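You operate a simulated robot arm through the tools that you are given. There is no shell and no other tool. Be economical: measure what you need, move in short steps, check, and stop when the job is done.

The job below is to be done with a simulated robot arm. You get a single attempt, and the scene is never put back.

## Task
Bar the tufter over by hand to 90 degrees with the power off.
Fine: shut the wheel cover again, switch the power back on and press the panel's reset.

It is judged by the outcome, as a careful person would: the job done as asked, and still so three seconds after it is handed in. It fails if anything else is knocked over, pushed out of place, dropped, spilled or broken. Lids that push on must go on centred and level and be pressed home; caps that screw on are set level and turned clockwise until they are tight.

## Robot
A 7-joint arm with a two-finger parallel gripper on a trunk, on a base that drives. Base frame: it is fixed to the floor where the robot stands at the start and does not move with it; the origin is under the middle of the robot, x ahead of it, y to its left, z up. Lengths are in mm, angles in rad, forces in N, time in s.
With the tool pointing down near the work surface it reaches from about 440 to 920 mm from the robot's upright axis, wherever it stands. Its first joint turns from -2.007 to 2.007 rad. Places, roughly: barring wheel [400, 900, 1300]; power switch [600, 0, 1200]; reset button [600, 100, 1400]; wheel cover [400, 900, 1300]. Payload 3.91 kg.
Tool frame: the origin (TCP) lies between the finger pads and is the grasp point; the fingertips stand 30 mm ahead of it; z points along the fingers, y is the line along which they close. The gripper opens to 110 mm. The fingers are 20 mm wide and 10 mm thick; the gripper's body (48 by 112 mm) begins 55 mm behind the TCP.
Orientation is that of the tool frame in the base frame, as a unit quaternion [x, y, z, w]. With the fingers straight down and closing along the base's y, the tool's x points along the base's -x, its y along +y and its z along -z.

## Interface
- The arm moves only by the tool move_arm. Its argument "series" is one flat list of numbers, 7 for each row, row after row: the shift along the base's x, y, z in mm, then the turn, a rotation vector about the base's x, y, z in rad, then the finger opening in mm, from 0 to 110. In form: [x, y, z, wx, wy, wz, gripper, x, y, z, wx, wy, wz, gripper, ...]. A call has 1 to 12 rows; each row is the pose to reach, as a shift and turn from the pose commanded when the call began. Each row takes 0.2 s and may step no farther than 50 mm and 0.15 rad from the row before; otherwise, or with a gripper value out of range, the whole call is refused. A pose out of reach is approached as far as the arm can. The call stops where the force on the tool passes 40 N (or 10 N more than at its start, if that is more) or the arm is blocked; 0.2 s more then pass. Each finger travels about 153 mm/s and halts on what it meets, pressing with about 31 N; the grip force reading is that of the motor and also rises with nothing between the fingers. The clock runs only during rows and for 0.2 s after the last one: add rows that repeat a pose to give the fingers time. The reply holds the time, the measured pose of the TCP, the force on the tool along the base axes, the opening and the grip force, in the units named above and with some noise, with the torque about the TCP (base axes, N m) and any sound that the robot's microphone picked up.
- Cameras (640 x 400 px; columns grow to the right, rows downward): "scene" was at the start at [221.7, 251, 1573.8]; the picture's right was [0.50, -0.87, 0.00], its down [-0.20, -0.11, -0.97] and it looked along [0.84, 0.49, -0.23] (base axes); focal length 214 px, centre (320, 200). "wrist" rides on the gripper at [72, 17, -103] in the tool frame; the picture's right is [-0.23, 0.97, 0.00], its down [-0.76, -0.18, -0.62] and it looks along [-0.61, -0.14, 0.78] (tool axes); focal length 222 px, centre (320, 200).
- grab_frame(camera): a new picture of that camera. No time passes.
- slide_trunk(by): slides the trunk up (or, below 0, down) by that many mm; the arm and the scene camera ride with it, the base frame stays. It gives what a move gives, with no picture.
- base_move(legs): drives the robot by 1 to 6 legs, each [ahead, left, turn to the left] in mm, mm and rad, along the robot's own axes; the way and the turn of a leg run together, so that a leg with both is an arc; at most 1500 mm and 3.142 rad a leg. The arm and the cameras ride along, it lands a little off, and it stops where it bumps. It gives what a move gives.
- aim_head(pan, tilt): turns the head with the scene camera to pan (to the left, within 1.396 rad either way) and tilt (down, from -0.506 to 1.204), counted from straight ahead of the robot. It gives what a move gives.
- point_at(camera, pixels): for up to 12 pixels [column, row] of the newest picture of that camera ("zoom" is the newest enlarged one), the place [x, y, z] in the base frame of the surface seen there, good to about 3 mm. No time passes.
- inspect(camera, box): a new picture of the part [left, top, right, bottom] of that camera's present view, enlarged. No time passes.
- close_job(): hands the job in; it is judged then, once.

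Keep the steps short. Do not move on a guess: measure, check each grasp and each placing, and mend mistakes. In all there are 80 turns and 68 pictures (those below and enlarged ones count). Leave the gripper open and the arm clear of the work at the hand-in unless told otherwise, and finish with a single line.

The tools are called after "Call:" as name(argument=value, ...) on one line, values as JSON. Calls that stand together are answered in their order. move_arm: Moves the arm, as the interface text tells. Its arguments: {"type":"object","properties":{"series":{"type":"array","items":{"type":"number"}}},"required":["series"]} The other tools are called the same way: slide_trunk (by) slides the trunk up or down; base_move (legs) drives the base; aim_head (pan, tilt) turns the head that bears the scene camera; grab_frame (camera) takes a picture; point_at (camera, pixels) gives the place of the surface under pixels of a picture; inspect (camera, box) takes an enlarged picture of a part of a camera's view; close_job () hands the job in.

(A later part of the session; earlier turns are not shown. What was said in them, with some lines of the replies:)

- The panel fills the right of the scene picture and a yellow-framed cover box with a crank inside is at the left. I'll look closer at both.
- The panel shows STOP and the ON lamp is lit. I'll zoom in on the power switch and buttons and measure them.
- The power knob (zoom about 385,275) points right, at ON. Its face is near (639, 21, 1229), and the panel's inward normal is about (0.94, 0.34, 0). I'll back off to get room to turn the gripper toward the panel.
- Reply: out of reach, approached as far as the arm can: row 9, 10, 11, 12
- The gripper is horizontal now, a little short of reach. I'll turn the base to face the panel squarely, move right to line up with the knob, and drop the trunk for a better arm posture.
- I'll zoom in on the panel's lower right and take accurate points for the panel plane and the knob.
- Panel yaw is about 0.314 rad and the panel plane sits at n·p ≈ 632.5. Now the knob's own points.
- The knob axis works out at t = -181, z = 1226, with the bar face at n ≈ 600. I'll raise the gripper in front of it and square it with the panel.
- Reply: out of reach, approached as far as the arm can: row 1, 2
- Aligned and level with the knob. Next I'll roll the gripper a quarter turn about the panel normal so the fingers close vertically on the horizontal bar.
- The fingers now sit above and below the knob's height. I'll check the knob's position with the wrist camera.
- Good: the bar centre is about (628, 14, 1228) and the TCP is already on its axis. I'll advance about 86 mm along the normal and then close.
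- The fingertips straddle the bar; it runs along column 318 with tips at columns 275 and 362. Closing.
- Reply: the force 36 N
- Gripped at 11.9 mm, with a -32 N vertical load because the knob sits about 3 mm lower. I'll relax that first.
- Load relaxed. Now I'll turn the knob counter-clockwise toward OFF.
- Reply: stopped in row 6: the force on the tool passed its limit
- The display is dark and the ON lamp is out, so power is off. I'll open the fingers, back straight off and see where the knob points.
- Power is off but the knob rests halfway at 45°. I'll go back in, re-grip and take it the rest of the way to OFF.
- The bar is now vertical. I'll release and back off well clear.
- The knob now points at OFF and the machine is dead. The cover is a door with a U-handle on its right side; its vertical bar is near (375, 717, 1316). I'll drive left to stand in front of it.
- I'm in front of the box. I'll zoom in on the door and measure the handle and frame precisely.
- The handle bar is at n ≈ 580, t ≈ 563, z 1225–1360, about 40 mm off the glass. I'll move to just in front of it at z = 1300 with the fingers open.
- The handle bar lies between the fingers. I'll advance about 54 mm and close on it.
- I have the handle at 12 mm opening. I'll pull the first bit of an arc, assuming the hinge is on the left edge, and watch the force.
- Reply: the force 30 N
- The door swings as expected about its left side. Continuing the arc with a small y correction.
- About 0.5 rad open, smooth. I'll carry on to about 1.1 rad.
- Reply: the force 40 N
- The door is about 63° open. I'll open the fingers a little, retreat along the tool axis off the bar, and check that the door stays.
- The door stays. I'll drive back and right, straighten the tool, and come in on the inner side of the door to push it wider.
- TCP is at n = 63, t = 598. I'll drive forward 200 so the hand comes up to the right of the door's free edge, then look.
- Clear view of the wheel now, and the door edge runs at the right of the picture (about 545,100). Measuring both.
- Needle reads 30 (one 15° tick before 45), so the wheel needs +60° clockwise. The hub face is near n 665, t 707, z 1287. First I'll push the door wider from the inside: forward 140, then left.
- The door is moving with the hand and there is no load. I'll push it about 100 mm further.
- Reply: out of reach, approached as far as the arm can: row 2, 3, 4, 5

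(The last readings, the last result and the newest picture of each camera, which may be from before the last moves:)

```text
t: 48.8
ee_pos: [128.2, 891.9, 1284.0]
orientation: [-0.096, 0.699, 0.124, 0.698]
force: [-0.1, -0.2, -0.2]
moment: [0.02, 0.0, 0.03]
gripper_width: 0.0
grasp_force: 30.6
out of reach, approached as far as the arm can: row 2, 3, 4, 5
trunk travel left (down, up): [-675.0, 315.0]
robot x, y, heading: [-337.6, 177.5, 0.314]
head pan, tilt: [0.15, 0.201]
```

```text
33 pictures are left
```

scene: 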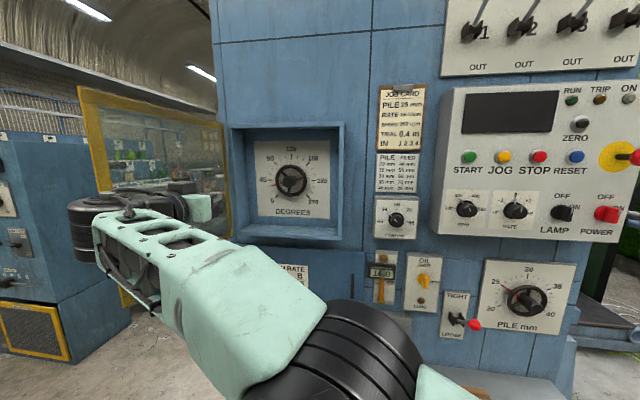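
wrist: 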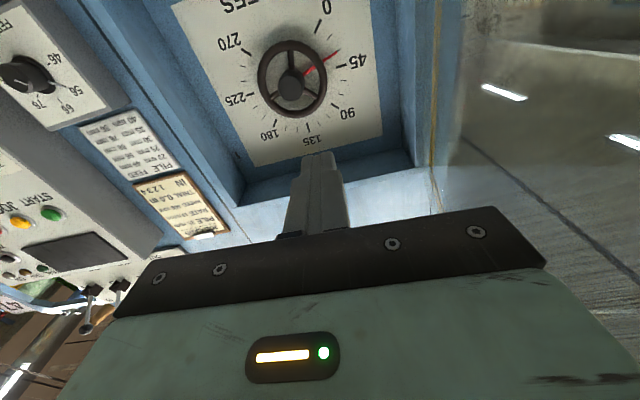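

Call:
point_at(camera="scene", pixels=[[84, 105], [100, 170], [221, 150], [228, 225], [235, 130], [343, 125], [290, 180], [278, 165], [303, 192], [291, 158], [345, 240], [260, 235]])

Call:
inspect(camera="scene", box=[230, 115, 350, 245])

```text
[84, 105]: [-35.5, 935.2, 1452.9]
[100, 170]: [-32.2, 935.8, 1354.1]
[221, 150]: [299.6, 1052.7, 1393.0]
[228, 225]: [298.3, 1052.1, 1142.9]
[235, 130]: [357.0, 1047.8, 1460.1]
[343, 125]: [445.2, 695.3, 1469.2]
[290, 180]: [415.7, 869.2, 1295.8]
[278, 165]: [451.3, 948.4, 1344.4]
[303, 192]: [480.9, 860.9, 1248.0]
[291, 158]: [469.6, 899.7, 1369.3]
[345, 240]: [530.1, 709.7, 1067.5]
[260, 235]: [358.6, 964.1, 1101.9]
```

```text
3.08 times, centred on (290, 180) of scene
```

zoom: 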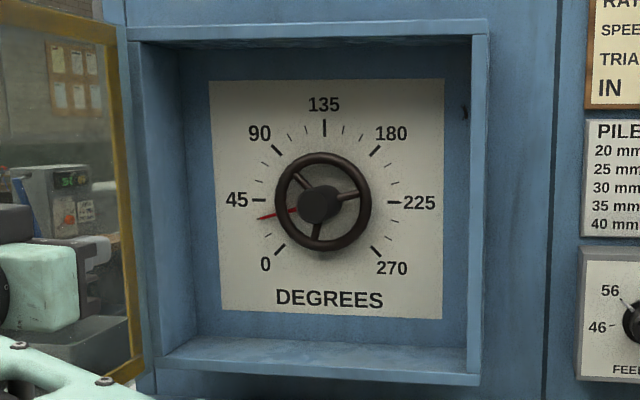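

The door is now about 89° open (edge at n 257, t 900). I'll swing the arm back to the right, in front of the robot, before repositioning the base.

Call:
move_arm(series=[14, -43, 2, 0, 0, 0, 0, 28, -86, 5, 0, 0, 0, 0, 42, -129, 6, 0, 0, 0, 0, 56, -172, 6, 0, 0, 0, 0, 70, -215, 6, 0, 0, 0, 0, 84, -258, 6, 0, 0, 0, 0, 98, -301, 6, 0, 0, 0, 0, 112, -344, 6, 0, 0, 0, 0, 126, -387, 6, 0, 0, 0, 0, 133, -409, 6, 0, 0, 0, 0])

Call:
base_move(legs=[[0, 330, 0]])

Call:
aim_head(pan=0.1, tilt=0.25)

Call:
grab_frame(camera="scene")

Call:
grab_frame(camera="wrist")

```text
t: 51.0
ee_pos: [261.0, 481.0, 1292.8]
orientation: [-0.096, 0.699, 0.124, 0.698]
force: [-0.8, 0.3, -0.3]
moment: [0.01, -0.04, -0.01]
gripper_width: 0.0
grasp_force: 31.4
trunk travel left (down, up): [-675.0, 315.0]
robot x, y, heading: [-342.9, 174.5, 0.316]
head pan, tilt: [0.15, 0.201]
```

```text
t: 53.2
ee_pos: [161.5, 790.1, 1293.3]
orientation: [-0.095, 0.699, 0.123, 0.698]
force: [-0.3, 0.2, 0.5]
moment: [-0.02, -0.02, 0.02]
gripper_width: 0.1
grasp_force: 30.5
trunk travel left (down, up): [-675.0, 315.0]
robot x, y, heading: [-444.3, 486.5, 0.31]
head pan, tilt: [0.15, 0.201]
```

```text
t: 53.8
ee_pos: [161.2, 789.7, 1292.7]
orientation: [-0.096, 0.699, 0.124, 0.698]
force: [0.3, 0.4, -0.1]
moment: [0.02, 0.04, 0.02]
gripper_width: 0.0
grasp_force: 31.6
trunk travel left (down, up): [-675.0, 315.0]
robot x, y, heading: [-442.0, 485.4, 0.31]
head pan, tilt: [0.099, 0.25]
```

```text
31 pictures are left
```

scene: 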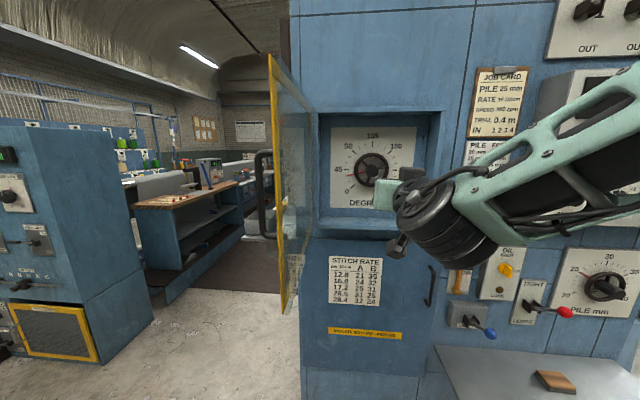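

```text
30 pictures are left
```

wrist: 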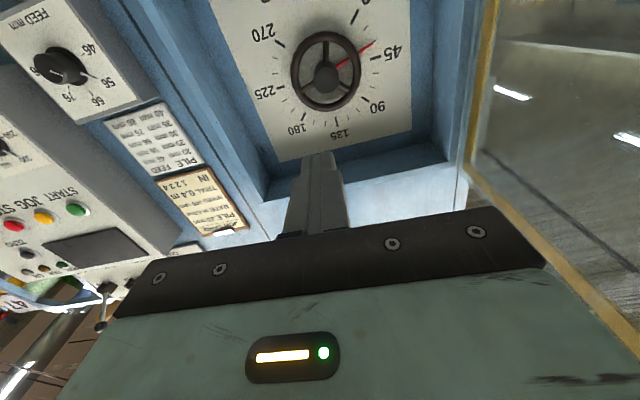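

Well lined up: TCP t = 701 and the door stands clear on the left. I'll roll the hand -60° so the fingers sit between spokes at 1 and 7 o'clock, open to 80, and drive 100 mm forward.

Call:
move_arm(series=[0, 0, 0, -0.142, -0.046, 0, 80, 0, 0, 0, -0.285, -0.093, 0, 80, 0, 0, 0, -0.427, -0.139, 0, 80, 0, 0, 0, -0.569, -0.185, 0, 80, 0, 0, 0, -0.711, -0.231, 0, 80, 0, 0, 0, -0.854, -0.277, 0, 80, 0, 0, 0, -0.996, -0.324, 0, 80, 0, 0, 0, -0.996, -0.324, 0, 80])

Call:
base_move(legs=[[100, 0, 0]])

Call:
grab_frame(camera="wrist")

```text
t: 55.6
ee_pos: [161.4, 789.5, 1293.4]
orientation: [-0.434, 0.556, -0.24, 0.667]
force: [0.2, 0.4, -0.1]
moment: [-0.01, -0.01, -0.04]
gripper_width: 80.0
grasp_force: 0.1
trunk travel left (down, up): [-675.0, 315.0]
robot x, y, heading: [-442.1, 487.7, 0.311]
head pan, tilt: [0.099, 0.25]
```

```text
t: 56.8
ee_pos: [257.3, 819.2, 1292.7]
orientation: [-0.433, 0.556, -0.241, 0.667]
force: [0.5, -0.4, -1.1]
moment: [-0.03, 0.03, -0.05]
gripper_width: 80.0
grasp_force: 0.1
trunk travel left (down, up): [-675.0, 315.0]
robot x, y, heading: [-349.6, 518.3, 0.316]
head pan, tilt: [0.099, 0.25]
```

```text
29 pictures are left
```

wrist: 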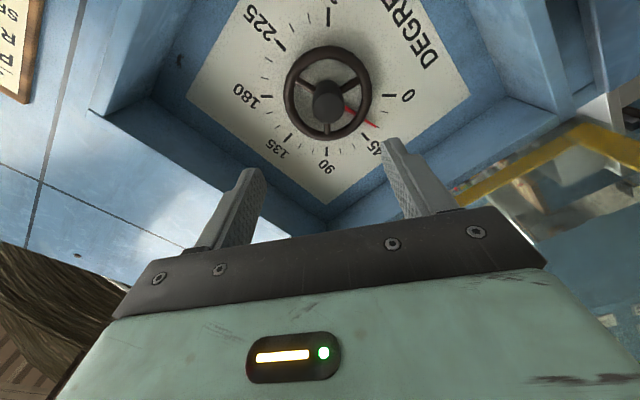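

Measuring the hub, rim and spokes from this closer view.

Call:
point_at(camera="wrist", pixels=[[328, 103], [320, 97], [336, 108], [327, 113], [288, 95], [368, 100], [330, 50], [324, 133], [305, 88], [345, 90], [328, 125], [374, 125]])

Call:
inspect(camera="wrist", box=[260, 20, 400, 160])

```text
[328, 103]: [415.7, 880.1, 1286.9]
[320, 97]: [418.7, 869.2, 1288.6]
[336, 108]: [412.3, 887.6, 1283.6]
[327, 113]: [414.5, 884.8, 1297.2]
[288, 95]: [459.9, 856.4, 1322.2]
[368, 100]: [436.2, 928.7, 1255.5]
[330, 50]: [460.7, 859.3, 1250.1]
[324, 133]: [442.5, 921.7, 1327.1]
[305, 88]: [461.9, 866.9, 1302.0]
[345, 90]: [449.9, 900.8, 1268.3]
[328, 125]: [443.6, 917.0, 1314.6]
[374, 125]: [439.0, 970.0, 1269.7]
```

```text
2.86 times, centred on (330, 90) of wrist
```

zoom: 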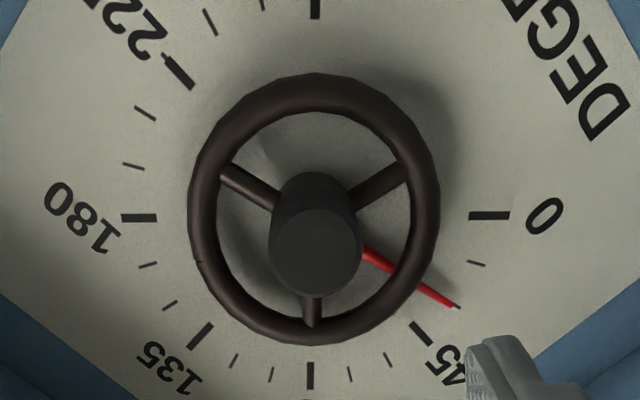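

Hub axis is t ≈ 709.5, z ≈ 1289.5, face n 667, spokes at n ≈ 706. I'll advance with a 56 mm opening so the tips straddle the hub down to n ≈ 698, short of the spokes.

Call:
move_arm(series=[30, 12, -3, 0, 0, 0, 56, 70, 33.6, -3, 0, 0, 0, 56, 111, 46.6, -3, 0, 0, 0, 56, 135, 54.3, -3, 0, 0, 0, 56, 150, 59.2, -3, 0, 0, 0, 56, 158, 61.8, -3, 0, 0, 0, 56, 158, 61.8, -3, 0, 0, 0, 56])

Call:
grab_frame(camera="wrist")

```text
t: 58.4
ee_pos: [414.8, 883.1, 1289.9]
orientation: [-0.433, 0.556, -0.24, 0.668]
force: [0.2, 0.2, 0.3]
moment: [-0.01, 0.0, -0.03]
gripper_width: 56.0
grasp_force: 0.0
trunk travel left (down, up): [-675.0, 315.0]
robot x, y, heading: [-347.6, 514.1, 0.309]
head pan, tilt: [0.099, 0.25]
```

```text
27 pictures are left
```

wrist: 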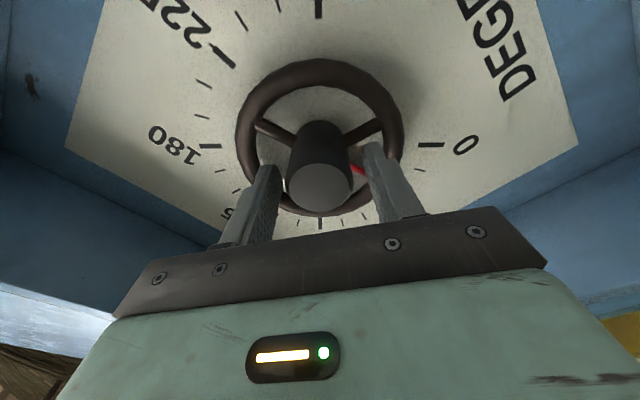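

The fingers straddle the hub evenly. Closing.

Call:
move_arm(series=[0, 0, 0, 0, 0, 0, 30, 0, 0, 0, 0, 0, 0, 0, 0, 0, 0, 0, 0, 0, 0, 0, 0, 0, 0, 0, 0, 0])

```text
t: 59.4
ee_pos: [414.4, 883.9, 1290.0]
orientation: [-0.433, 0.556, -0.241, 0.667]
force: [3.5, 1.3, 3.8]
moment: [-0.28, 0.81, 0.49]
gripper_width: 39.7
grasp_force: 45.3
trunk travel left (down, up): [-675.0, 315.0]
robot x, y, heading: [-344.2, 512.8, 0.315]
head pan, tilt: [0.099, 0.25]
```

Hub held at 39.7 mm with low side load. I'll turn 0.52 rad clockwise and check for slip.

Call:
move_arm(series=[0, 0, 0, 0.095, 0.031, 0, 0, 0, 0, 0, 0.19, 0.062, 0, 0, 0, 0, 0, 0.285, 0.093, 0, 0, 0, 0, 0, 0.38, 0.124, 0, 0, 0, 0, 0, 0.495, 0.161, 0, 0])

Call:
grab_frame(camera="wrist")

```text
t: 60.5
ee_pos: [415.5, 883.8, 1290.0]
orientation: [-0.274, 0.649, -0.061, 0.707]
force: [17.2, 15.1, 11.4]
moment: [-0.29, 0.63, 0.56]
gripper_width: 40.1
grasp_force: 45.1
trunk travel left (down, up): [-675.0, 315.0]
robot x, y, heading: [-347.9, 515.2, 0.31]
head pan, tilt: [0.099, 0.25]
```

```text
26 pictures are left
```

wrist: 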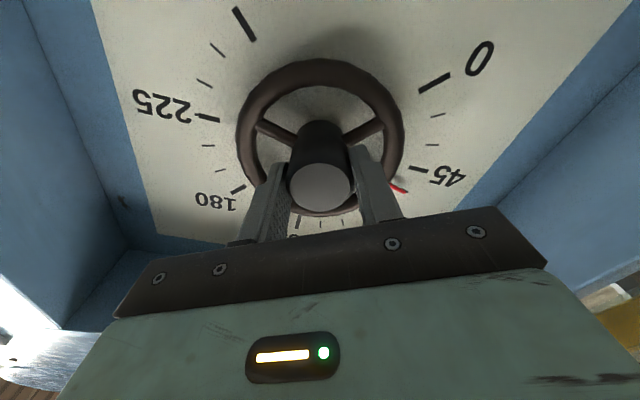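

The wheel turns with the hand and the needle is past 45, near 60. Another 0.53 rad.

Call:
move_arm(series=[0, 0, 0, 0.095, 0.031, 0, 0, 0, 0, 0, 0.19, 0.062, 0, 0, 0, 0, 0, 0.285, 0.093, 0, 0, 0, 0, 0, 0.38, 0.124, 0, 0, 0, 0, 0, 0.501, 0.163, 0, 0])

Call:
grab_frame(camera="scene")

Call:
inspect(camera="wrist", box=[220, 40, 480, 240])

```text
t: 61.8
ee_pos: [414.5, 882.0, 1288.6]
orientation: [-0.095, 0.7, 0.124, 0.697]
force: [8.2, 14.1, 5.9]
moment: [0.09, -0.63, 0.75]
gripper_width: 39.6
grasp_force: 45.2
trunk travel left (down, up): [-675.0, 315.0]
robot x, y, heading: [-350.3, 515.4, 0.311]
head pan, tilt: [0.099, 0.25]
```

```text
25 pictures are left
```

scene: 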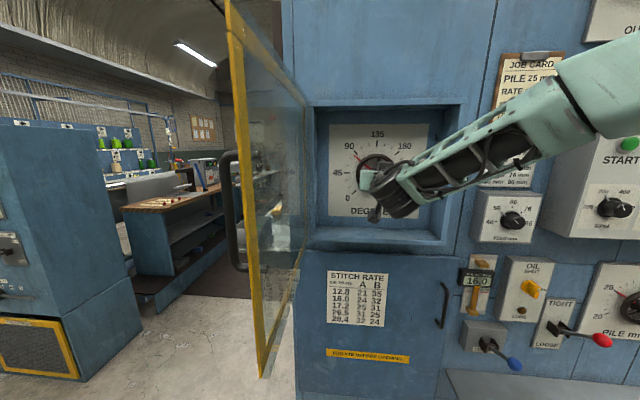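

```text
2.00 times, centred on (350, 140) of wrist
```

zoom: 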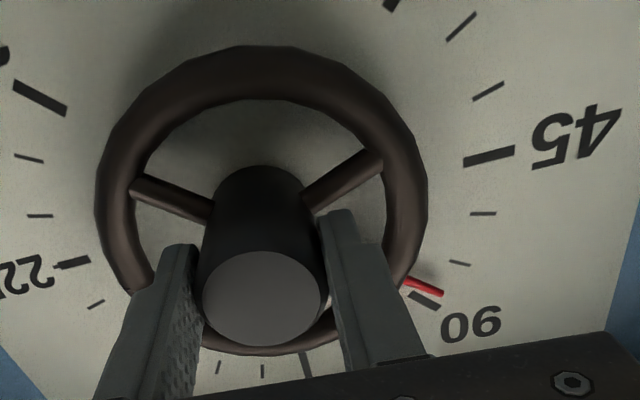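

The needle is very near 90. I'll enlarge the scene view and measure the needle tip and the 90 mark.

Call:
inspect(camera="scene", box=[330, 125, 410, 215])

Call:
inspect(camera="wrist", box=[370, 120, 470, 220])

Call:
point_at(camera="zoom", pixels=[[230, 270], [300, 285], [220, 300], [260, 318]])

```text
4.44 times, centred on (370, 170) of scene
```

zoom: 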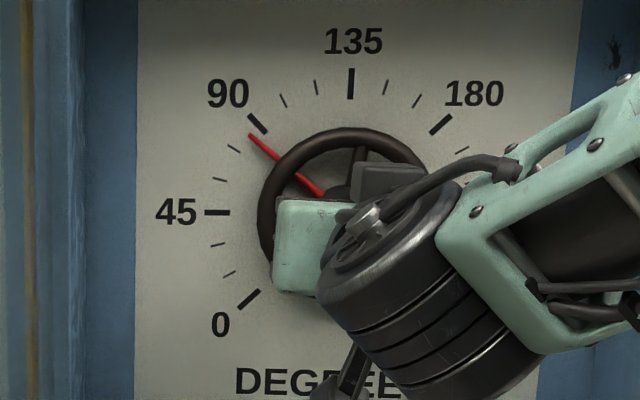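

```text
4.00 times, centred on (420, 170) of wrist
```

zoom: 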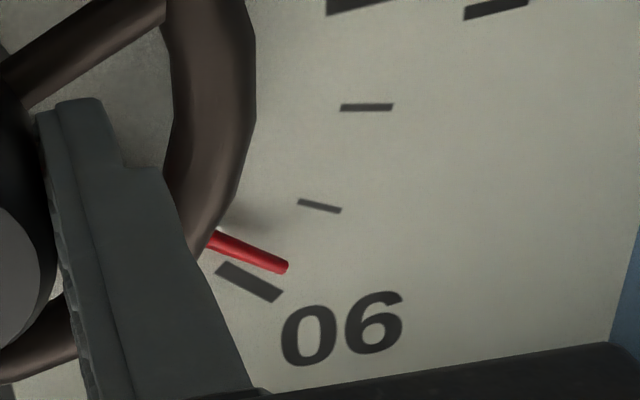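

```text
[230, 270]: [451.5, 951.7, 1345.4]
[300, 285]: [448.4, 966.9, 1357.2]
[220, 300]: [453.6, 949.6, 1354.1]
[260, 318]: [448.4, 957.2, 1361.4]
```

Measuring the needle itself and both neighbouring ticks.

Call:
point_at(camera="zoom", pixels=[[222, 244], [236, 249], [250, 254], [264, 259], [282, 267], [235, 273], [250, 282], [270, 293], [305, 203], [320, 206], [335, 209], [365, 107]])

```text
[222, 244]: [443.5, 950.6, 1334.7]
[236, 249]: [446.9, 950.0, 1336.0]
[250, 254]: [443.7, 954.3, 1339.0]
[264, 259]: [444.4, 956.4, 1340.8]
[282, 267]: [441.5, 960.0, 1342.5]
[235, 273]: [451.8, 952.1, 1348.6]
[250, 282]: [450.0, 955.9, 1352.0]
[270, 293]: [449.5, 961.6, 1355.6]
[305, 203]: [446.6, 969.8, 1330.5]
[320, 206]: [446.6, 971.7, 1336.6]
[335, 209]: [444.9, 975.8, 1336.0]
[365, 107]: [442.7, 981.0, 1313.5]
```

The needle sits about 7° short of the 90 mark in both views (about 83). I'll turn a further 0.12 rad.

Call:
move_arm(series=[0, 0, 0, 0.057, 0.0185, 0, 0, 0, 0, 0, 0.114, 0.037, 0, 0, 0, 0, 0, 0.114, 0.037, 0, 0])

Call:
inspect(camera="scene", box=[330, 125, 410, 215])

Call:
inspect(camera="wrist", box=[370, 120, 470, 220])

```text
t: 62.5
ee_pos: [413.7, 882.3, 1288.5]
orientation: [-0.053, 0.704, 0.166, 0.688]
force: [0.8, 11.1, -2.6]
moment: [0.34, -1.04, 0.75]
gripper_width: 39.4
grasp_force: 44.7
trunk travel left (down, up): [-675.0, 315.0]
robot x, y, heading: [-349.0, 519.0, 0.308]
head pan, tilt: [0.099, 0.25]
```

```text
4.44 times, centred on (370, 170) of scene
```

zoom: 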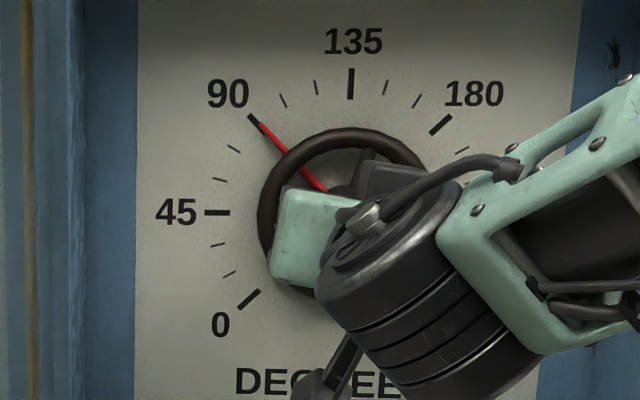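

```text
4.00 times, centred on (420, 170) of wrist
```

zoom: 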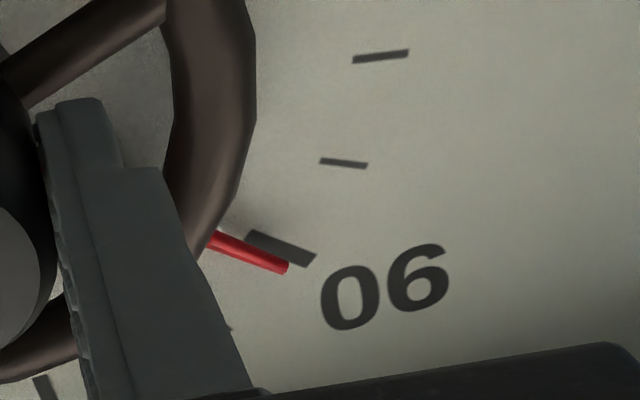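

In the scene view the needle now lies on the 90 mark. I'll confirm in 3D.

Call:
point_at(camera="zoom", pixels=[[222, 244], [236, 249], [250, 254], [264, 259], [282, 267], [258, 237], [280, 247], [300, 256], [330, 160], [345, 163], [360, 165], [380, 56]])

```text
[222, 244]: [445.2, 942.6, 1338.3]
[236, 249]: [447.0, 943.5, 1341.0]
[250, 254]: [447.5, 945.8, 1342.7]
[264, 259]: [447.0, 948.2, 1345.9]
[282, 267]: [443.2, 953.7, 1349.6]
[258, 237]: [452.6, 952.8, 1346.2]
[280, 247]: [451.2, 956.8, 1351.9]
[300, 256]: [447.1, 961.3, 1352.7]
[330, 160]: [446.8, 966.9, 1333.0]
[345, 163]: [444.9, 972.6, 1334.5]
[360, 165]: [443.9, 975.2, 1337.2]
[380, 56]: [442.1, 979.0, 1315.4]
```

The needle is at 44.6° against a tick at about 44°, which is 90 within a degree. I'll release and back straight out.

Call:
move_arm(series=[0, 0, 0, 0, 0, 0, 54, 0, 0, 0, 0, 0, 0, 54, -19, -6.2, 0, 0, 0, 0, 54, -48, -15.5, 0, 0, 0, 0, 54, -90, -29, 0, 0, 0, 0, 54, -135, -44, 0, 0, 0, 0, 54, -180, -58.5, 0, 0, 0, 0, 54, -225, -73, 0, 0, 0, 0, 54])

Call:
inspect(camera="scene", box=[320, 110, 440, 220])

```text
t: 64.3
ee_pos: [188.8, 806.8, 1288.2]
orientation: [-0.052, 0.704, 0.165, 0.689]
force: [0.6, -0.4, -0.4]
moment: [0.03, -0.01, -0.01]
gripper_width: 53.8
grasp_force: 0.1
trunk travel left (down, up): [-675.0, 315.0]
robot x, y, heading: [-349.4, 512.7, 0.31]
head pan, tilt: [0.099, 0.25]
```

```text
3.64 times, centred on (380, 165) of scene
```

zoom: 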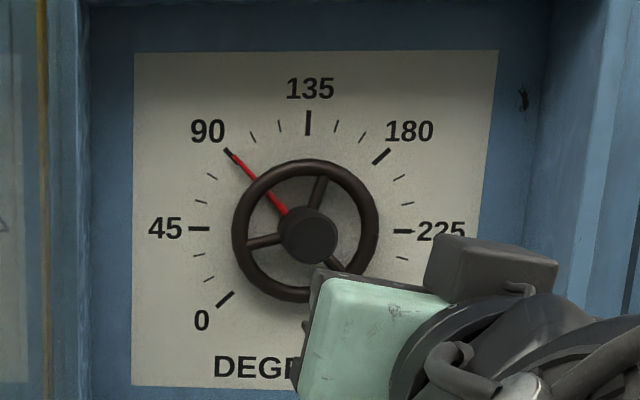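

Wheel is at 90 on its own. Next, closing the cover: I'll back off, shift left and line up the open fingers with the door's free edge (n 257, t 900).

Call:
base_move(legs=[[-260, 0, 0], [0, 195, 0]])

Call:
move_arm(series=[0, 0, 0, -0.057, -0.0185, 0, 90, 0, 0, 0, -0.114, -0.037, 0, 90, 0, 0, 0, -0.114, -0.037, 0, 90])

Call:
grab_frame(camera="wrist")

```text
t: 67.4
ee_pos: [-120.0, 915.1, 1288.7]
orientation: [-0.054, 0.704, 0.165, 0.689]
force: [0.3, 0.7, -0.1]
moment: [0.01, -0.02, -0.01]
gripper_width: 54.0
grasp_force: 0.0
trunk travel left (down, up): [-675.0, 315.0]
robot x, y, heading: [-656.8, 626.8, 0.311]
head pan, tilt: [0.099, 0.25]
```

```text
t: 68.2
ee_pos: [-121.5, 916.1, 1287.9]
orientation: [-0.097, 0.699, 0.124, 0.698]
force: [-0.9, 0.0, 0.7]
moment: [0.02, -0.03, 0.0]
gripper_width: 90.0
grasp_force: 0.0
trunk travel left (down, up): [-675.0, 315.0]
robot x, y, heading: [-653.7, 626.2, 0.315]
head pan, tilt: [0.099, 0.25]
```

```text
18 pictures are left
```

wrist: 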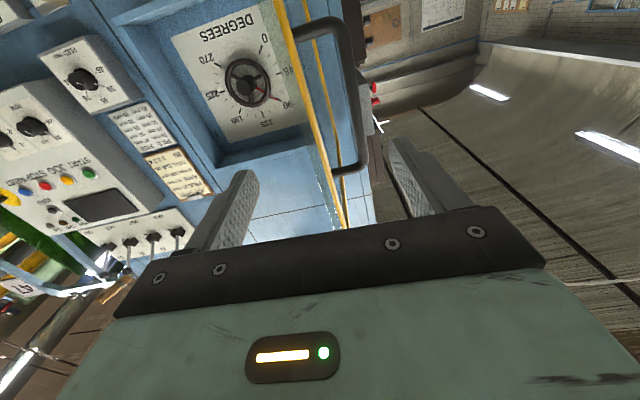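

The door edge (about 315,110) and the handle (350,160) both lie between the fingers' lines. Measuring.

Call:
point_at(camera="wrist", pixels=[[300, 60], [318, 120], [335, 180], [326, 140], [343, 215], [333, 80], [340, 165], [350, 170]])

```text
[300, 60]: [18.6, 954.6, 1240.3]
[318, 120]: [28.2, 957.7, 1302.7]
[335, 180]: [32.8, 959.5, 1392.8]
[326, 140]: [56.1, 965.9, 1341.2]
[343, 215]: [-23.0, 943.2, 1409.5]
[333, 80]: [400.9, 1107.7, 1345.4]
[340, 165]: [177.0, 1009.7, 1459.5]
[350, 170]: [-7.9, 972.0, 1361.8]
```

Edge at t ≈ 900–905, TCP t = 909. I'll move in to straddle the edge with about 20 mm overlap (short of the handle bar) and draw the door rightward along its arc.

Call:
move_arm(series=[38, 12.4, 0, 0, 0, 0, 60, 76.1, 24.7, 0, 0, 0, 0, 60, 84.4, -4.1, 0, 0, 0, 0, 60, 92.7, -33, 0, 0, 0, 0, 60, 105.2, -58.3, 0, 0, 0, 0, 60, 119.2, -82.2, 0, 0, 0, 0, 60, 135.8, -104.1, 0, 0, 0, 0, 60, 153.4, -125.8, 0, 0, 0, 0, 60, 173.1, -144.6, 0, 0, 0, 0, 60, 193.2, -164.3, 0, 0, 0, 0, 60, 223.4, -186, 0, 0, 0, 0, 60])

Call:
grab_frame(camera="wrist")

```text
t: 70.8
ee_pos: [119.4, 609.6, 1299.6]
orientation: [-0.006, 0.704, 0.035, 0.71]
force: [0.7, 0.5, -0.9]
moment: [0.0, -0.02, 0.02]
gripper_width: 60.3
grasp_force: 0.1
out of reach, approached as far as the arm can: row 9, 11
trunk travel left (down, up): [-675.0, 315.0]
robot x, y, heading: [-656.8, 625.5, 0.32]
head pan, tilt: [0.099, 0.25]
stopped in row 11: the arm was blocked; the commanded pose is now the measured one
```

```text
17 pictures are left
```

wrist: 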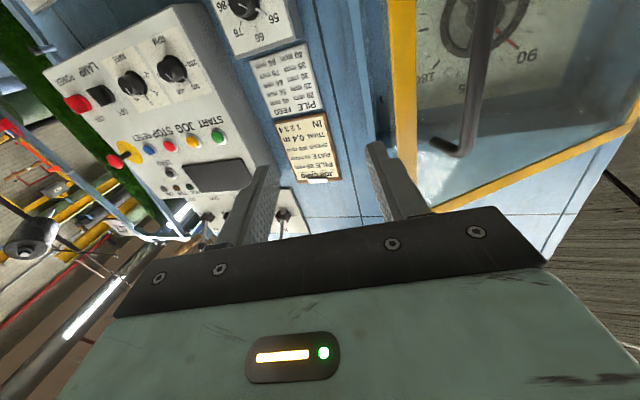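

The arm ran out of lateral reach on the right, but the door has come round a good way. Measuring where its edge is.

Call:
point_at(camera="wrist", pixels=[[395, 60], [403, 130], [465, 140], [475, 80], [600, 150], [388, 110]])

```text
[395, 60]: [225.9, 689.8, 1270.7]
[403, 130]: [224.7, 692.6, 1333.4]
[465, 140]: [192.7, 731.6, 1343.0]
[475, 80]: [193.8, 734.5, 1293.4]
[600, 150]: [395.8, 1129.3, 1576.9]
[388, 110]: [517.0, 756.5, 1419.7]
```

The door edge is now at n 427, t 588, so it is only about 0.56 rad open. I'll move the base right, re-centre the arm, and then push the frame shut from the front.

Call:
base_move(legs=[[0, -240, 0]])

Call:
move_arm(series=[-14, 30, -4, 0, 0, 0.04, 0, -34, 63, -8, 0, 0, 0.08, 0, -58, 95, -10, 0, 0, 0.12, 0, -82, 127, -10, 0, 0, 0.16, 0, -106, 158, -10, 0, 0, 0.2, 0, -129, 189, -10, 0, 0, 0.255, 0, -150, 215, -10, 0, 0, 0.255, 0, -150, 215, -10, 0, 0, 0.255, 0])

```text
t: 72.6
ee_pos: [196.2, 385.7, 1299.5]
orientation: [-0.009, 0.704, 0.038, 0.709]
force: [0.3, 0.2, 1.0]
moment: [-0.02, 0.01, -0.01]
gripper_width: 60.2
grasp_force: 0.0
trunk travel left (down, up): [-675.0, 315.0]
robot x, y, heading: [-582.7, 393.4, 0.324]
head pan, tilt: [0.099, 0.25]
```

```text
t: 74.4
ee_pos: [45.6, 599.5, 1290.8]
orientation: [-0.097, 0.697, 0.127, 0.699]
force: [-0.4, -0.6, -0.7]
moment: [-0.02, 0.03, 0.0]
gripper_width: 0.0
grasp_force: 31.0
trunk travel left (down, up): [-675.0, 315.0]
robot x, y, heading: [-579.7, 393.2, 0.316]
head pan, tilt: [0.099, 0.25]
```

Now forward 150 with the base, then check the wrist view.

Call:
base_move(legs=[[150, 0, 0]])

Call:
grab_frame(camera="wrist")

```text
t: 75.8
ee_pos: [189.6, 647.2, 1290.1]
orientation: [-0.098, 0.697, 0.127, 0.699]
force: [0.2, -0.3, 0.1]
moment: [0.0, 0.0, 0.02]
gripper_width: 0.1
grasp_force: 30.5
trunk travel left (down, up): [-675.0, 315.0]
robot x, y, heading: [-436.5, 439.6, 0.321]
head pan, tilt: [0.099, 0.25]
```

```text
16 pictures are left
```

wrist: 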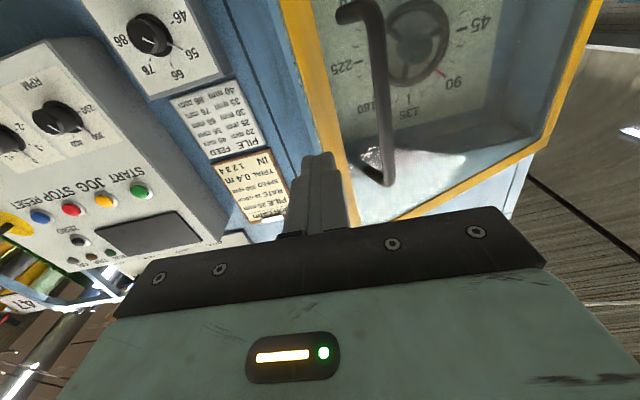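

The door frame strip (about 320,100) is just left of the closed fingers. I'll shift left onto it and push along the closing arc, slowing at the end.

Call:
move_arm(series=[-11.7, 36.1, 0, 0, 0, 0, 0, 7.3, 42.3, 0, 0, 0, 0, 0, 36.6, 32.9, 0, 0, 0, 0, 0, 69.3, 29.4, 0, 0, 0, 0, 0, 101.1, 28.6, 0, 0, 0, 0, 0, 132.1, 30.3, 0, 0, 0, 0, 0, 157.1, 34.2, 0, 0, 0, 0, 0, 177.1, 37.5, 0, 0, 0, 0, 0, 191.5, 41.7, 0, 0, 0, 0, 0, 201, 44.8, 0, 0, 0, 0, 0, 207.6, 47, 0, 0, 0, 0, 0])

Call:
grab_frame(camera="scene")

```text
t: 78.2
ee_pos: [397.3, 695.1, 1291.3]
orientation: [-0.098, 0.697, 0.127, 0.699]
force: [-0.1, -0.3, 0.4]
moment: [0.01, -0.02, 0.02]
gripper_width: 0.0
grasp_force: 30.6
trunk travel left (down, up): [-675.0, 315.0]
robot x, y, heading: [-439.1, 443.7, 0.321]
head pan, tilt: [0.099, 0.25]
```

```text
15 pictures are left
```

scene: 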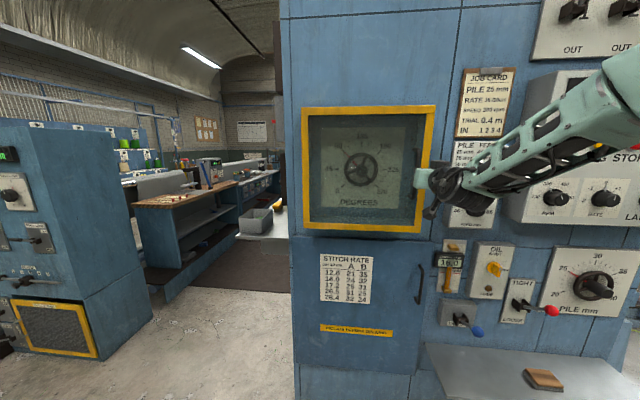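

Nearly shut, with no contact force yet. I'll press further until it seats.

Call:
move_arm(series=[4, 1.2, 0, 0, 0, 0, 0, 8, 2.5, 0, 0, 0, 0, 0, 12, 3.7, 0, 0, 0, 0, 0, 16, 5, 0, 0, 0, 0, 0, 20, 6.2, 0, 0, 0, 0, 0])

Call:
inspect(camera="scene", box=[285, 90, 455, 250])

Call:
point_at(camera="zoom", pixels=[[430, 60], [62, 120], [424, 280], [72, 330]])

```text
t: 78.8
ee_pos: [401.3, 697.2, 1292.4]
orientation: [-0.098, 0.697, 0.127, 0.698]
force: [-24.4, -11.8, 1.5]
moment: [-0.01, 0.13, -0.16]
gripper_width: 0.0
grasp_force: 30.8
trunk travel left (down, up): [-675.0, 315.0]
robot x, y, heading: [-435.1, 442.2, 0.323]
head pan, tilt: [0.099, 0.25]
stopped in row 3: the force on the tool passed its limit (the readings are from after the stop); the commanded pose is now the measured one
```

```text
2.50 times, centred on (370, 170) of scene
```

zoom: 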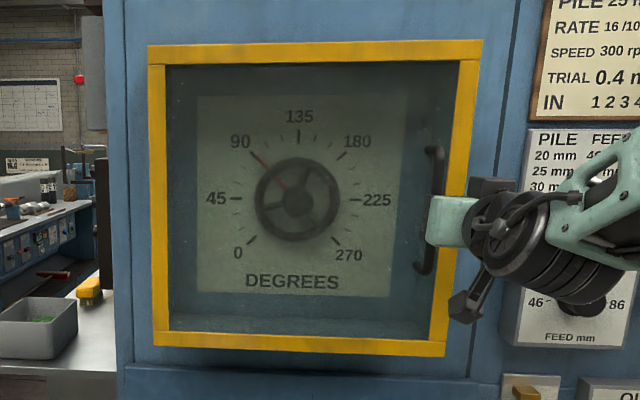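

```text
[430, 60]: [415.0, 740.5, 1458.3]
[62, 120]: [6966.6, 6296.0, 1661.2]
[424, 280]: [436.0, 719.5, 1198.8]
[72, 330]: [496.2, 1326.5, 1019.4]
```

The cover hit its stop at the original closed plane, and the needle still reads 90. I'll back off and drive right to the power switch.

Call:
move_arm(series=[-30, -9.7, 0, 0, 0, 0, 0, -70, -22.7, 0, 0, 0, 0, 0, -115, -37, 0, 0, 0, 0, 0, -160, -52, 0, 0, 0, 0, 0, -190, -61.7, -30, 0, 0, 0, 0, -190, -61.7, -65, 0, 0, 0, 40])

Call:
base_move(legs=[[0, -715, -0.008]])

Call:
grab_frame(camera="wrist")

```text
t: 80.2
ee_pos: [215.8, 636.0, 1223.2]
orientation: [-0.097, 0.698, 0.127, 0.698]
force: [-0.6, -1.1, 0.5]
moment: [0.01, 0.0, -0.01]
gripper_width: 40.1
grasp_force: 0.0
trunk travel left (down, up): [-675.0, 315.0]
robot x, y, heading: [-437.2, 437.1, 0.326]
head pan, tilt: [0.099, 0.25]
```

```text
t: 84.1
ee_pos: [440.1, -51.4, 1224.5]
orientation: [-0.094, 0.699, 0.123, 0.698]
force: [-1.2, 0.3, -0.1]
moment: [0.03, 0.0, 0.01]
gripper_width: 40.1
grasp_force: 0.2
trunk travel left (down, up): [-675.0, 315.0]
robot x, y, heading: [-213.5, -240.2, 0.315]
head pan, tilt: [0.099, 0.25]
```

```text
13 pictures are left
```

wrist: 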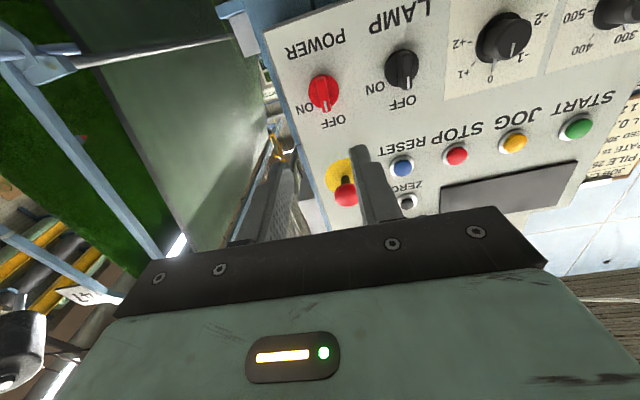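

TCP sits on the power knob's line (t = -185, knob at -181) with the bar vertical. I'll go in with the fingers at 40 and stop over the bar.

Call:
move_arm(series=[40, 17, 1, 0, 0, 0, 40, 85, 31, 1, 0, 0, 0, 40, 125, 44.7, 1, 0, 0, 0, 40, 150, 53, 1, 0, 0, 0, 40, 165, 57.8, 1, 0, 0, 0, 40, 172.2, 60.2, 1, 0, 0, 0, 40, 172.2, 60.2, 1, 0, 0, 0, 40])

Call:
grab_frame(camera="wrist")

```text
t: 85.7
ee_pos: [614.5, 8.4, 1224.7]
orientation: [-0.095, 0.699, 0.124, 0.698]
force: [0.5, 0.2, 0.1]
moment: [0.0, 0.01, 0.0]
gripper_width: 39.8
grasp_force: 0.0
trunk travel left (down, up): [-675.0, 315.0]
robot x, y, heading: [-213.6, -239.7, 0.31]
head pan, tilt: [0.099, 0.25]
```

```text
12 pictures are left
```

wrist: 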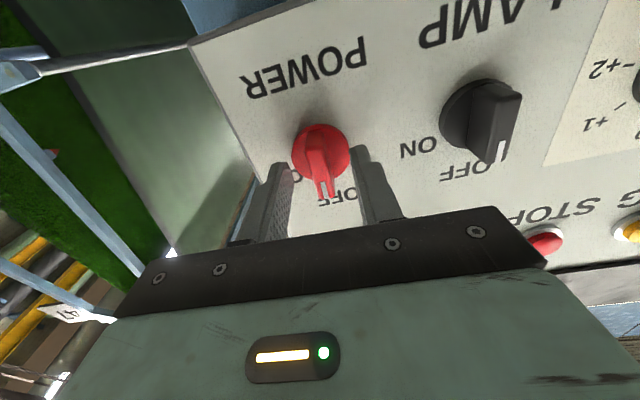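

The bar lies between the fingers. Closing.

Call:
move_arm(series=[0, 0, 0, 0, 0, 0, 20, 0, 0, 0, 0, 0, 0, 0, 0, 0, 0, 0, 0, 0, 0, 0, 0, 0, 0, 0, 0, 0])

```text
t: 86.7
ee_pos: [615.8, 8.9, 1224.4]
orientation: [-0.094, 0.699, 0.124, 0.698]
force: [1.5, 3.4, 0.2]
moment: [-0.01, 0.1, 0.54]
gripper_width: 12.0
grasp_force: 45.9
trunk travel left (down, up): [-675.0, 315.0]
robot x, y, heading: [-215.3, -241.5, 0.314]
head pan, tilt: [0.099, 0.25]
```

Gripped with little side load. Turning clockwise toward ON.

Call:
move_arm(series=[0, 0, 0, 0.133, 0.043, 0, 0, 0, 0, 0, 0.266, 0.087, 0, 0, 0, 0, 0, 0.4, 0.13, 0, 0, 0, 0, 0, 0.533, 0.173, 0, 0, 0, 0, 0, 0.666, 0.216, 0, 0, 0, 0, 0, 0.8, 0.26, 0, 0, 0, 0, 0, 0.933, 0.303, 0, 0, 0, 0, 0, 1.066, 0.346, 0, 0, 0, 0, 0, 1.2, 0.39, 0, 0, 0, 0, 0, 1.333, 0.433, 0, 0, 0, 0, 0, 1.45, 0.471, 0, 0, 0, 0, 0, 1.5, 0.487, 0, 0])

Call:
grab_frame(camera="scene")

```text
t: 89.3
ee_pos: [615.1, 8.4, 1225.7]
orientation: [0.433, 0.565, 0.577, 0.401]
force: [20.3, 1.8, 13.7]
moment: [-0.73, -1.11, 0.06]
gripper_width: 12.5
grasp_force: 44.4
trunk travel left (down, up): [-675.0, 315.0]
robot x, y, heading: [-213.5, -239.0, 0.31]
head pan, tilt: [0.099, 0.25]
```

```text
11 pictures are left
```

scene: 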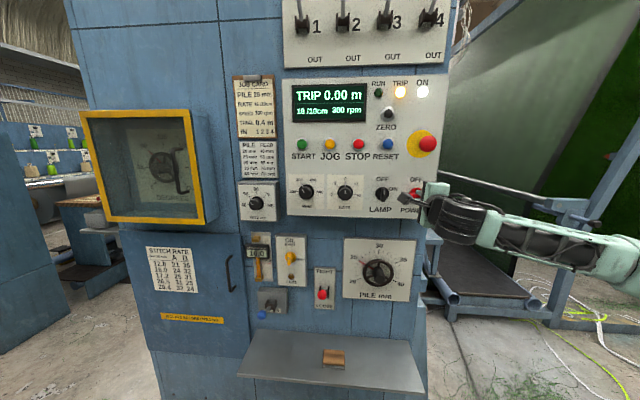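

Power is back on and the TRIP lamp is lit. I'll release, back off, and roll the hand level again.

Call:
move_arm(series=[0, 0, 0, 0, 0, 0, 40, 0, 0, 0, 0, 0, 0, 40, -30, -9.7, 0, 0, 0, 0, 40, -60, -19.5, 0, 0, 0, 0, 40, -100, -32.5, 0, 0, 0, 0, 40, -140, -45.5, 0, 0, 0, 0, 40])

Call:
move_arm(series=[0, 0, 0, -0.142, -0.046, 0, 0, 0, 0, 0, -0.284, -0.092, 0, 0, 0, 0, 0, -0.426, -0.138, 0, 0, 0, 0, 0, -0.568, -0.185, 0, 0, 0, 0, 0, -0.71, -0.231, 0, 0, 0, 0, 0, -0.852, -0.277, 0, 0, 0, 0, 0, -0.994, -0.323, 0, 0, 0, 0, 0, -1.136, -0.369, 0, 0, 0, 0, 0, -1.278, -0.415, 0, 0, 0, 0, 0, -1.42, -0.461, 0, 0, 0, 0, 0, -1.52, -0.494, 0, 0])

Call:
inspect(camera="scene", box=[340, 70, 450, 220])

```text
t: 90.7
ee_pos: [474.7, -38.9, 1222.7]
orientation: [0.432, 0.563, 0.578, 0.403]
force: [-0.2, -0.3, -0.3]
moment: [0.01, 0.0, 0.0]
gripper_width: 40.1
grasp_force: 0.0
trunk travel left (down, up): [-675.0, 315.0]
robot x, y, heading: [-212.5, -236.7, 0.312]
head pan, tilt: [0.099, 0.25]
```

```text
t: 93.1
ee_pos: [474.4, -36.3, 1224.8]
orientation: [-0.103, 0.697, 0.116, 0.7]
force: [-0.6, -0.5, 0.4]
moment: [-0.01, 0.0, 0.0]
gripper_width: 0.0
grasp_force: 30.8
trunk travel left (down, up): [-675.0, 315.0]
robot x, y, heading: [-217.7, -239.0, 0.313]
head pan, tilt: [0.099, 0.25]
```

```text
2.67 times, centred on (395, 145) of scene
```

zoom: 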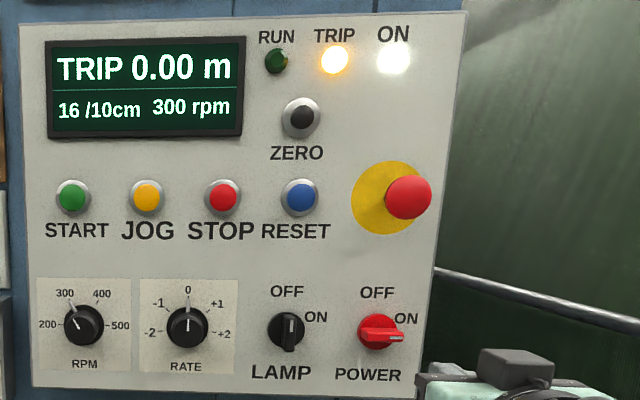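

The power knob is at ON and the display reads TRIP. Measuring the blue RESET button at zoom (301,197).

Call:
point_at(camera="zoom", pixels=[[301, 197], [296, 197], [306, 197], [301, 202], [301, 191], [409, 197], [223, 196], [392, 338], [365, 336]])

```text
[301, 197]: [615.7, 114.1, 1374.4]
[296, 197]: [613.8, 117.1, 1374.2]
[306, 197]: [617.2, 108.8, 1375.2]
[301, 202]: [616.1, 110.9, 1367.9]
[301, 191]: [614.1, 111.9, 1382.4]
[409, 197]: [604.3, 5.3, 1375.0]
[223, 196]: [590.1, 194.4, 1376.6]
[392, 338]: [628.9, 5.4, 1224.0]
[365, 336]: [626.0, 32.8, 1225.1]
```

RESET is at n 620, t -83.4, z 1376. I'll move left and up with the fingers closed, then stop about 15 mm short of it.

Call:
move_arm(series=[-15, 46, 0, 0, 0, 0, 0, -30.2, 92.9, 0, 0, 0, 0, 0, -30.2, 92.9, 45, 0, 0, 0, 0, -30.2, 92.9, 90, 0, 0, 0, 0, -30.2, 92.9, 130, 0, 0, 0, 0, -30.2, 92.9, 151, 0, 0, 0, 0, 10, 106, 151, 0, 0, 0, 0, 50, 119, 151, 0, 0, 0, 0, 80, 128.7, 151, 0, 0, 0, 0, 98.2, 134.6, 151, 0, 0, 0, 0, 98.2, 134.6, 151, 0, 0, 0, 0])

Call:
grab_frame(camera="wrist")

```text
t: 95.5
ee_pos: [571.1, 97.2, 1375.9]
orientation: [-0.102, 0.697, 0.117, 0.7]
force: [0.3, 0.5, -0.6]
moment: [0.01, 0.02, -0.02]
gripper_width: 0.2
grasp_force: 31.3
trunk travel left (down, up): [-675.0, 315.0]
robot x, y, heading: [-216.9, -240.5, 0.314]
head pan, tilt: [0.099, 0.25]
```

```text
9 pictures are left
```

wrist: 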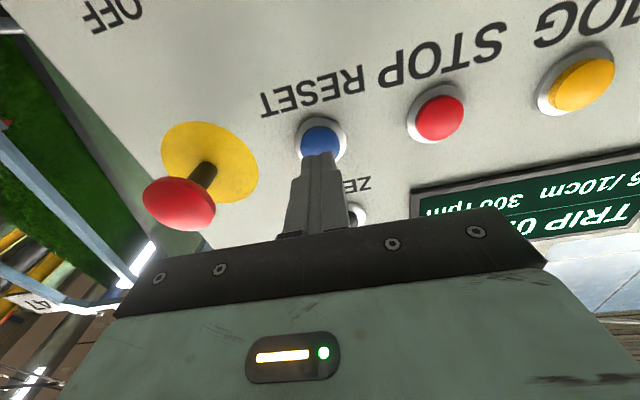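

The fingertip is right in front of RESET. I'll press in slowly and come back out.

Call:
move_arm(series=[9.5, 3.1, 0, 0, 0, 0, 0, 15.2, 4.9, 0, 0, 0, 0, 0, 19, 6.2, 0, 0, 0, 0, 0, 22.8, 7.4, 0, 0, 0, 0, 0, 24.7, 8, 0, 0, 0, 0, 0])

Call:
inspect(camera="scene", box=[280, 70, 450, 220])

```text
t: 96.7
ee_pos: [594.7, 106.2, 1376.4]
orientation: [-0.102, 0.698, 0.116, 0.7]
force: [-8.5, -3.8, -0.9]
moment: [-0.01, 0.02, -0.02]
gripper_width: 0.0
grasp_force: 30.9
trunk travel left (down, up): [-675.0, 315.0]
robot x, y, heading: [-213.0, -237.5, 0.306]
head pan, tilt: [0.099, 0.25]
heard: click
```

```text
2.67 times, centred on (365, 145) of scene
```

zoom: 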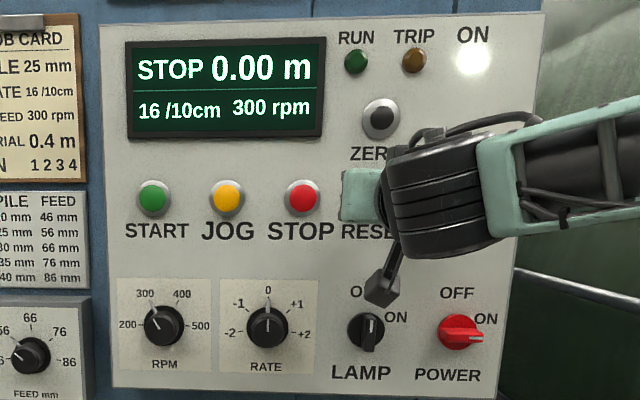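

It clicked, TRIP cleared, and the display reads STOP with ON lit. I'll withdraw and open the gripper, then back the base off and take a last look.

Call:
move_arm(series=[-20, -6.5, 0, 0, 0, 0, 0, -50, -16, 0, 0, 0, 0, 0, -95, -31, 0, 0, 0, 0, 0, -140, -45.5, 0, 0, 0, 0, 60, -180, -58.5, 0, 0, 0, 0, 110, -180, -58.5, 0, 0, 0, 0, 110])

Call:
base_move(legs=[[-150, 0, 0]])

Call:
aim_head(pan=0.35, tilt=0.15)

Call:
grab_frame(camera="scene")

```text
t: 98.1
ee_pos: [417.2, 45.5, 1373.8]
orientation: [-0.101, 0.698, 0.115, 0.7]
force: [0.3, -0.5, -0.5]
moment: [-0.01, -0.02, 0.03]
gripper_width: 109.9
grasp_force: 0.1
trunk travel left (down, up): [-675.0, 315.0]
robot x, y, heading: [-216.5, -238.6, 0.31]
head pan, tilt: [0.099, 0.25]
```

```text
t: 99.5
ee_pos: [273.1, 0.6, 1373.9]
orientation: [-0.101, 0.698, 0.116, 0.7]
force: [-0.3, 0.2, -0.6]
moment: [0.01, 0.02, 0.01]
gripper_width: 109.9
grasp_force: 0.1
trunk travel left (down, up): [-675.0, 315.0]
robot x, y, heading: [-355.7, -285.8, 0.31]
head pan, tilt: [0.099, 0.25]
```

```text
t: 100.3
ee_pos: [273.2, -0.7, 1374.2]
orientation: [-0.1, 0.698, 0.116, 0.7]
force: [-0.4, -0.2, 0.9]
moment: [-0.01, -0.05, -0.02]
gripper_width: 110.0
grasp_force: 0.1
trunk travel left (down, up): [-675.0, 315.0]
robot x, y, heading: [-357.2, -281.5, 0.311]
head pan, tilt: [0.351, 0.15]
```

```text
7 pictures are left
```

scene: 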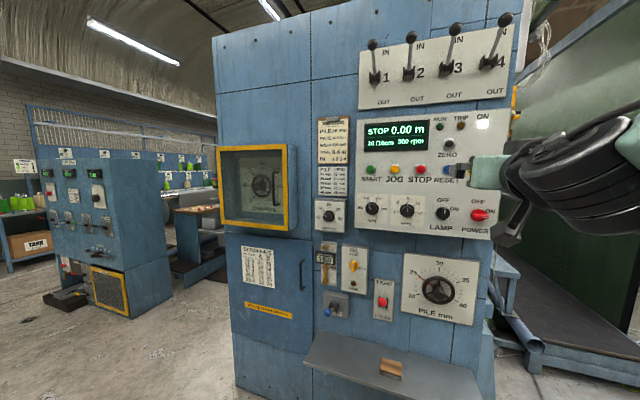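

One last enlarged look at the cover and the needle.

Call:
inspect(camera="scene", box=[210, 135, 300, 240])

Call:
point_at(camera="scene", pixels=[[286, 170], [286, 210], [221, 170], [223, 205]])

```text
3.81 times, centred on (255, 188) of scene
```

zoom: 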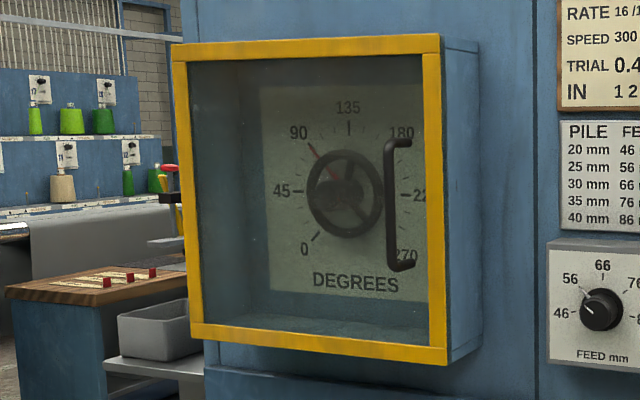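

```text
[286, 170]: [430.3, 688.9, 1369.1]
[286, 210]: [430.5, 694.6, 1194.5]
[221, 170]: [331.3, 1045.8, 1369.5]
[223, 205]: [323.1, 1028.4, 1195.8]
```

The cover is flush at its original plane, the needle is at 90, power is ON, the display reads STOP, and the arm is clear with the gripper open. Handing in.

Call:
close_job()

```text
The job is handed in.
```

The tufter was barred over by hand to 90 degrees with the power off; the wheel cover is shut, the power is back on, and the panel reset cleared the trip to STOP.
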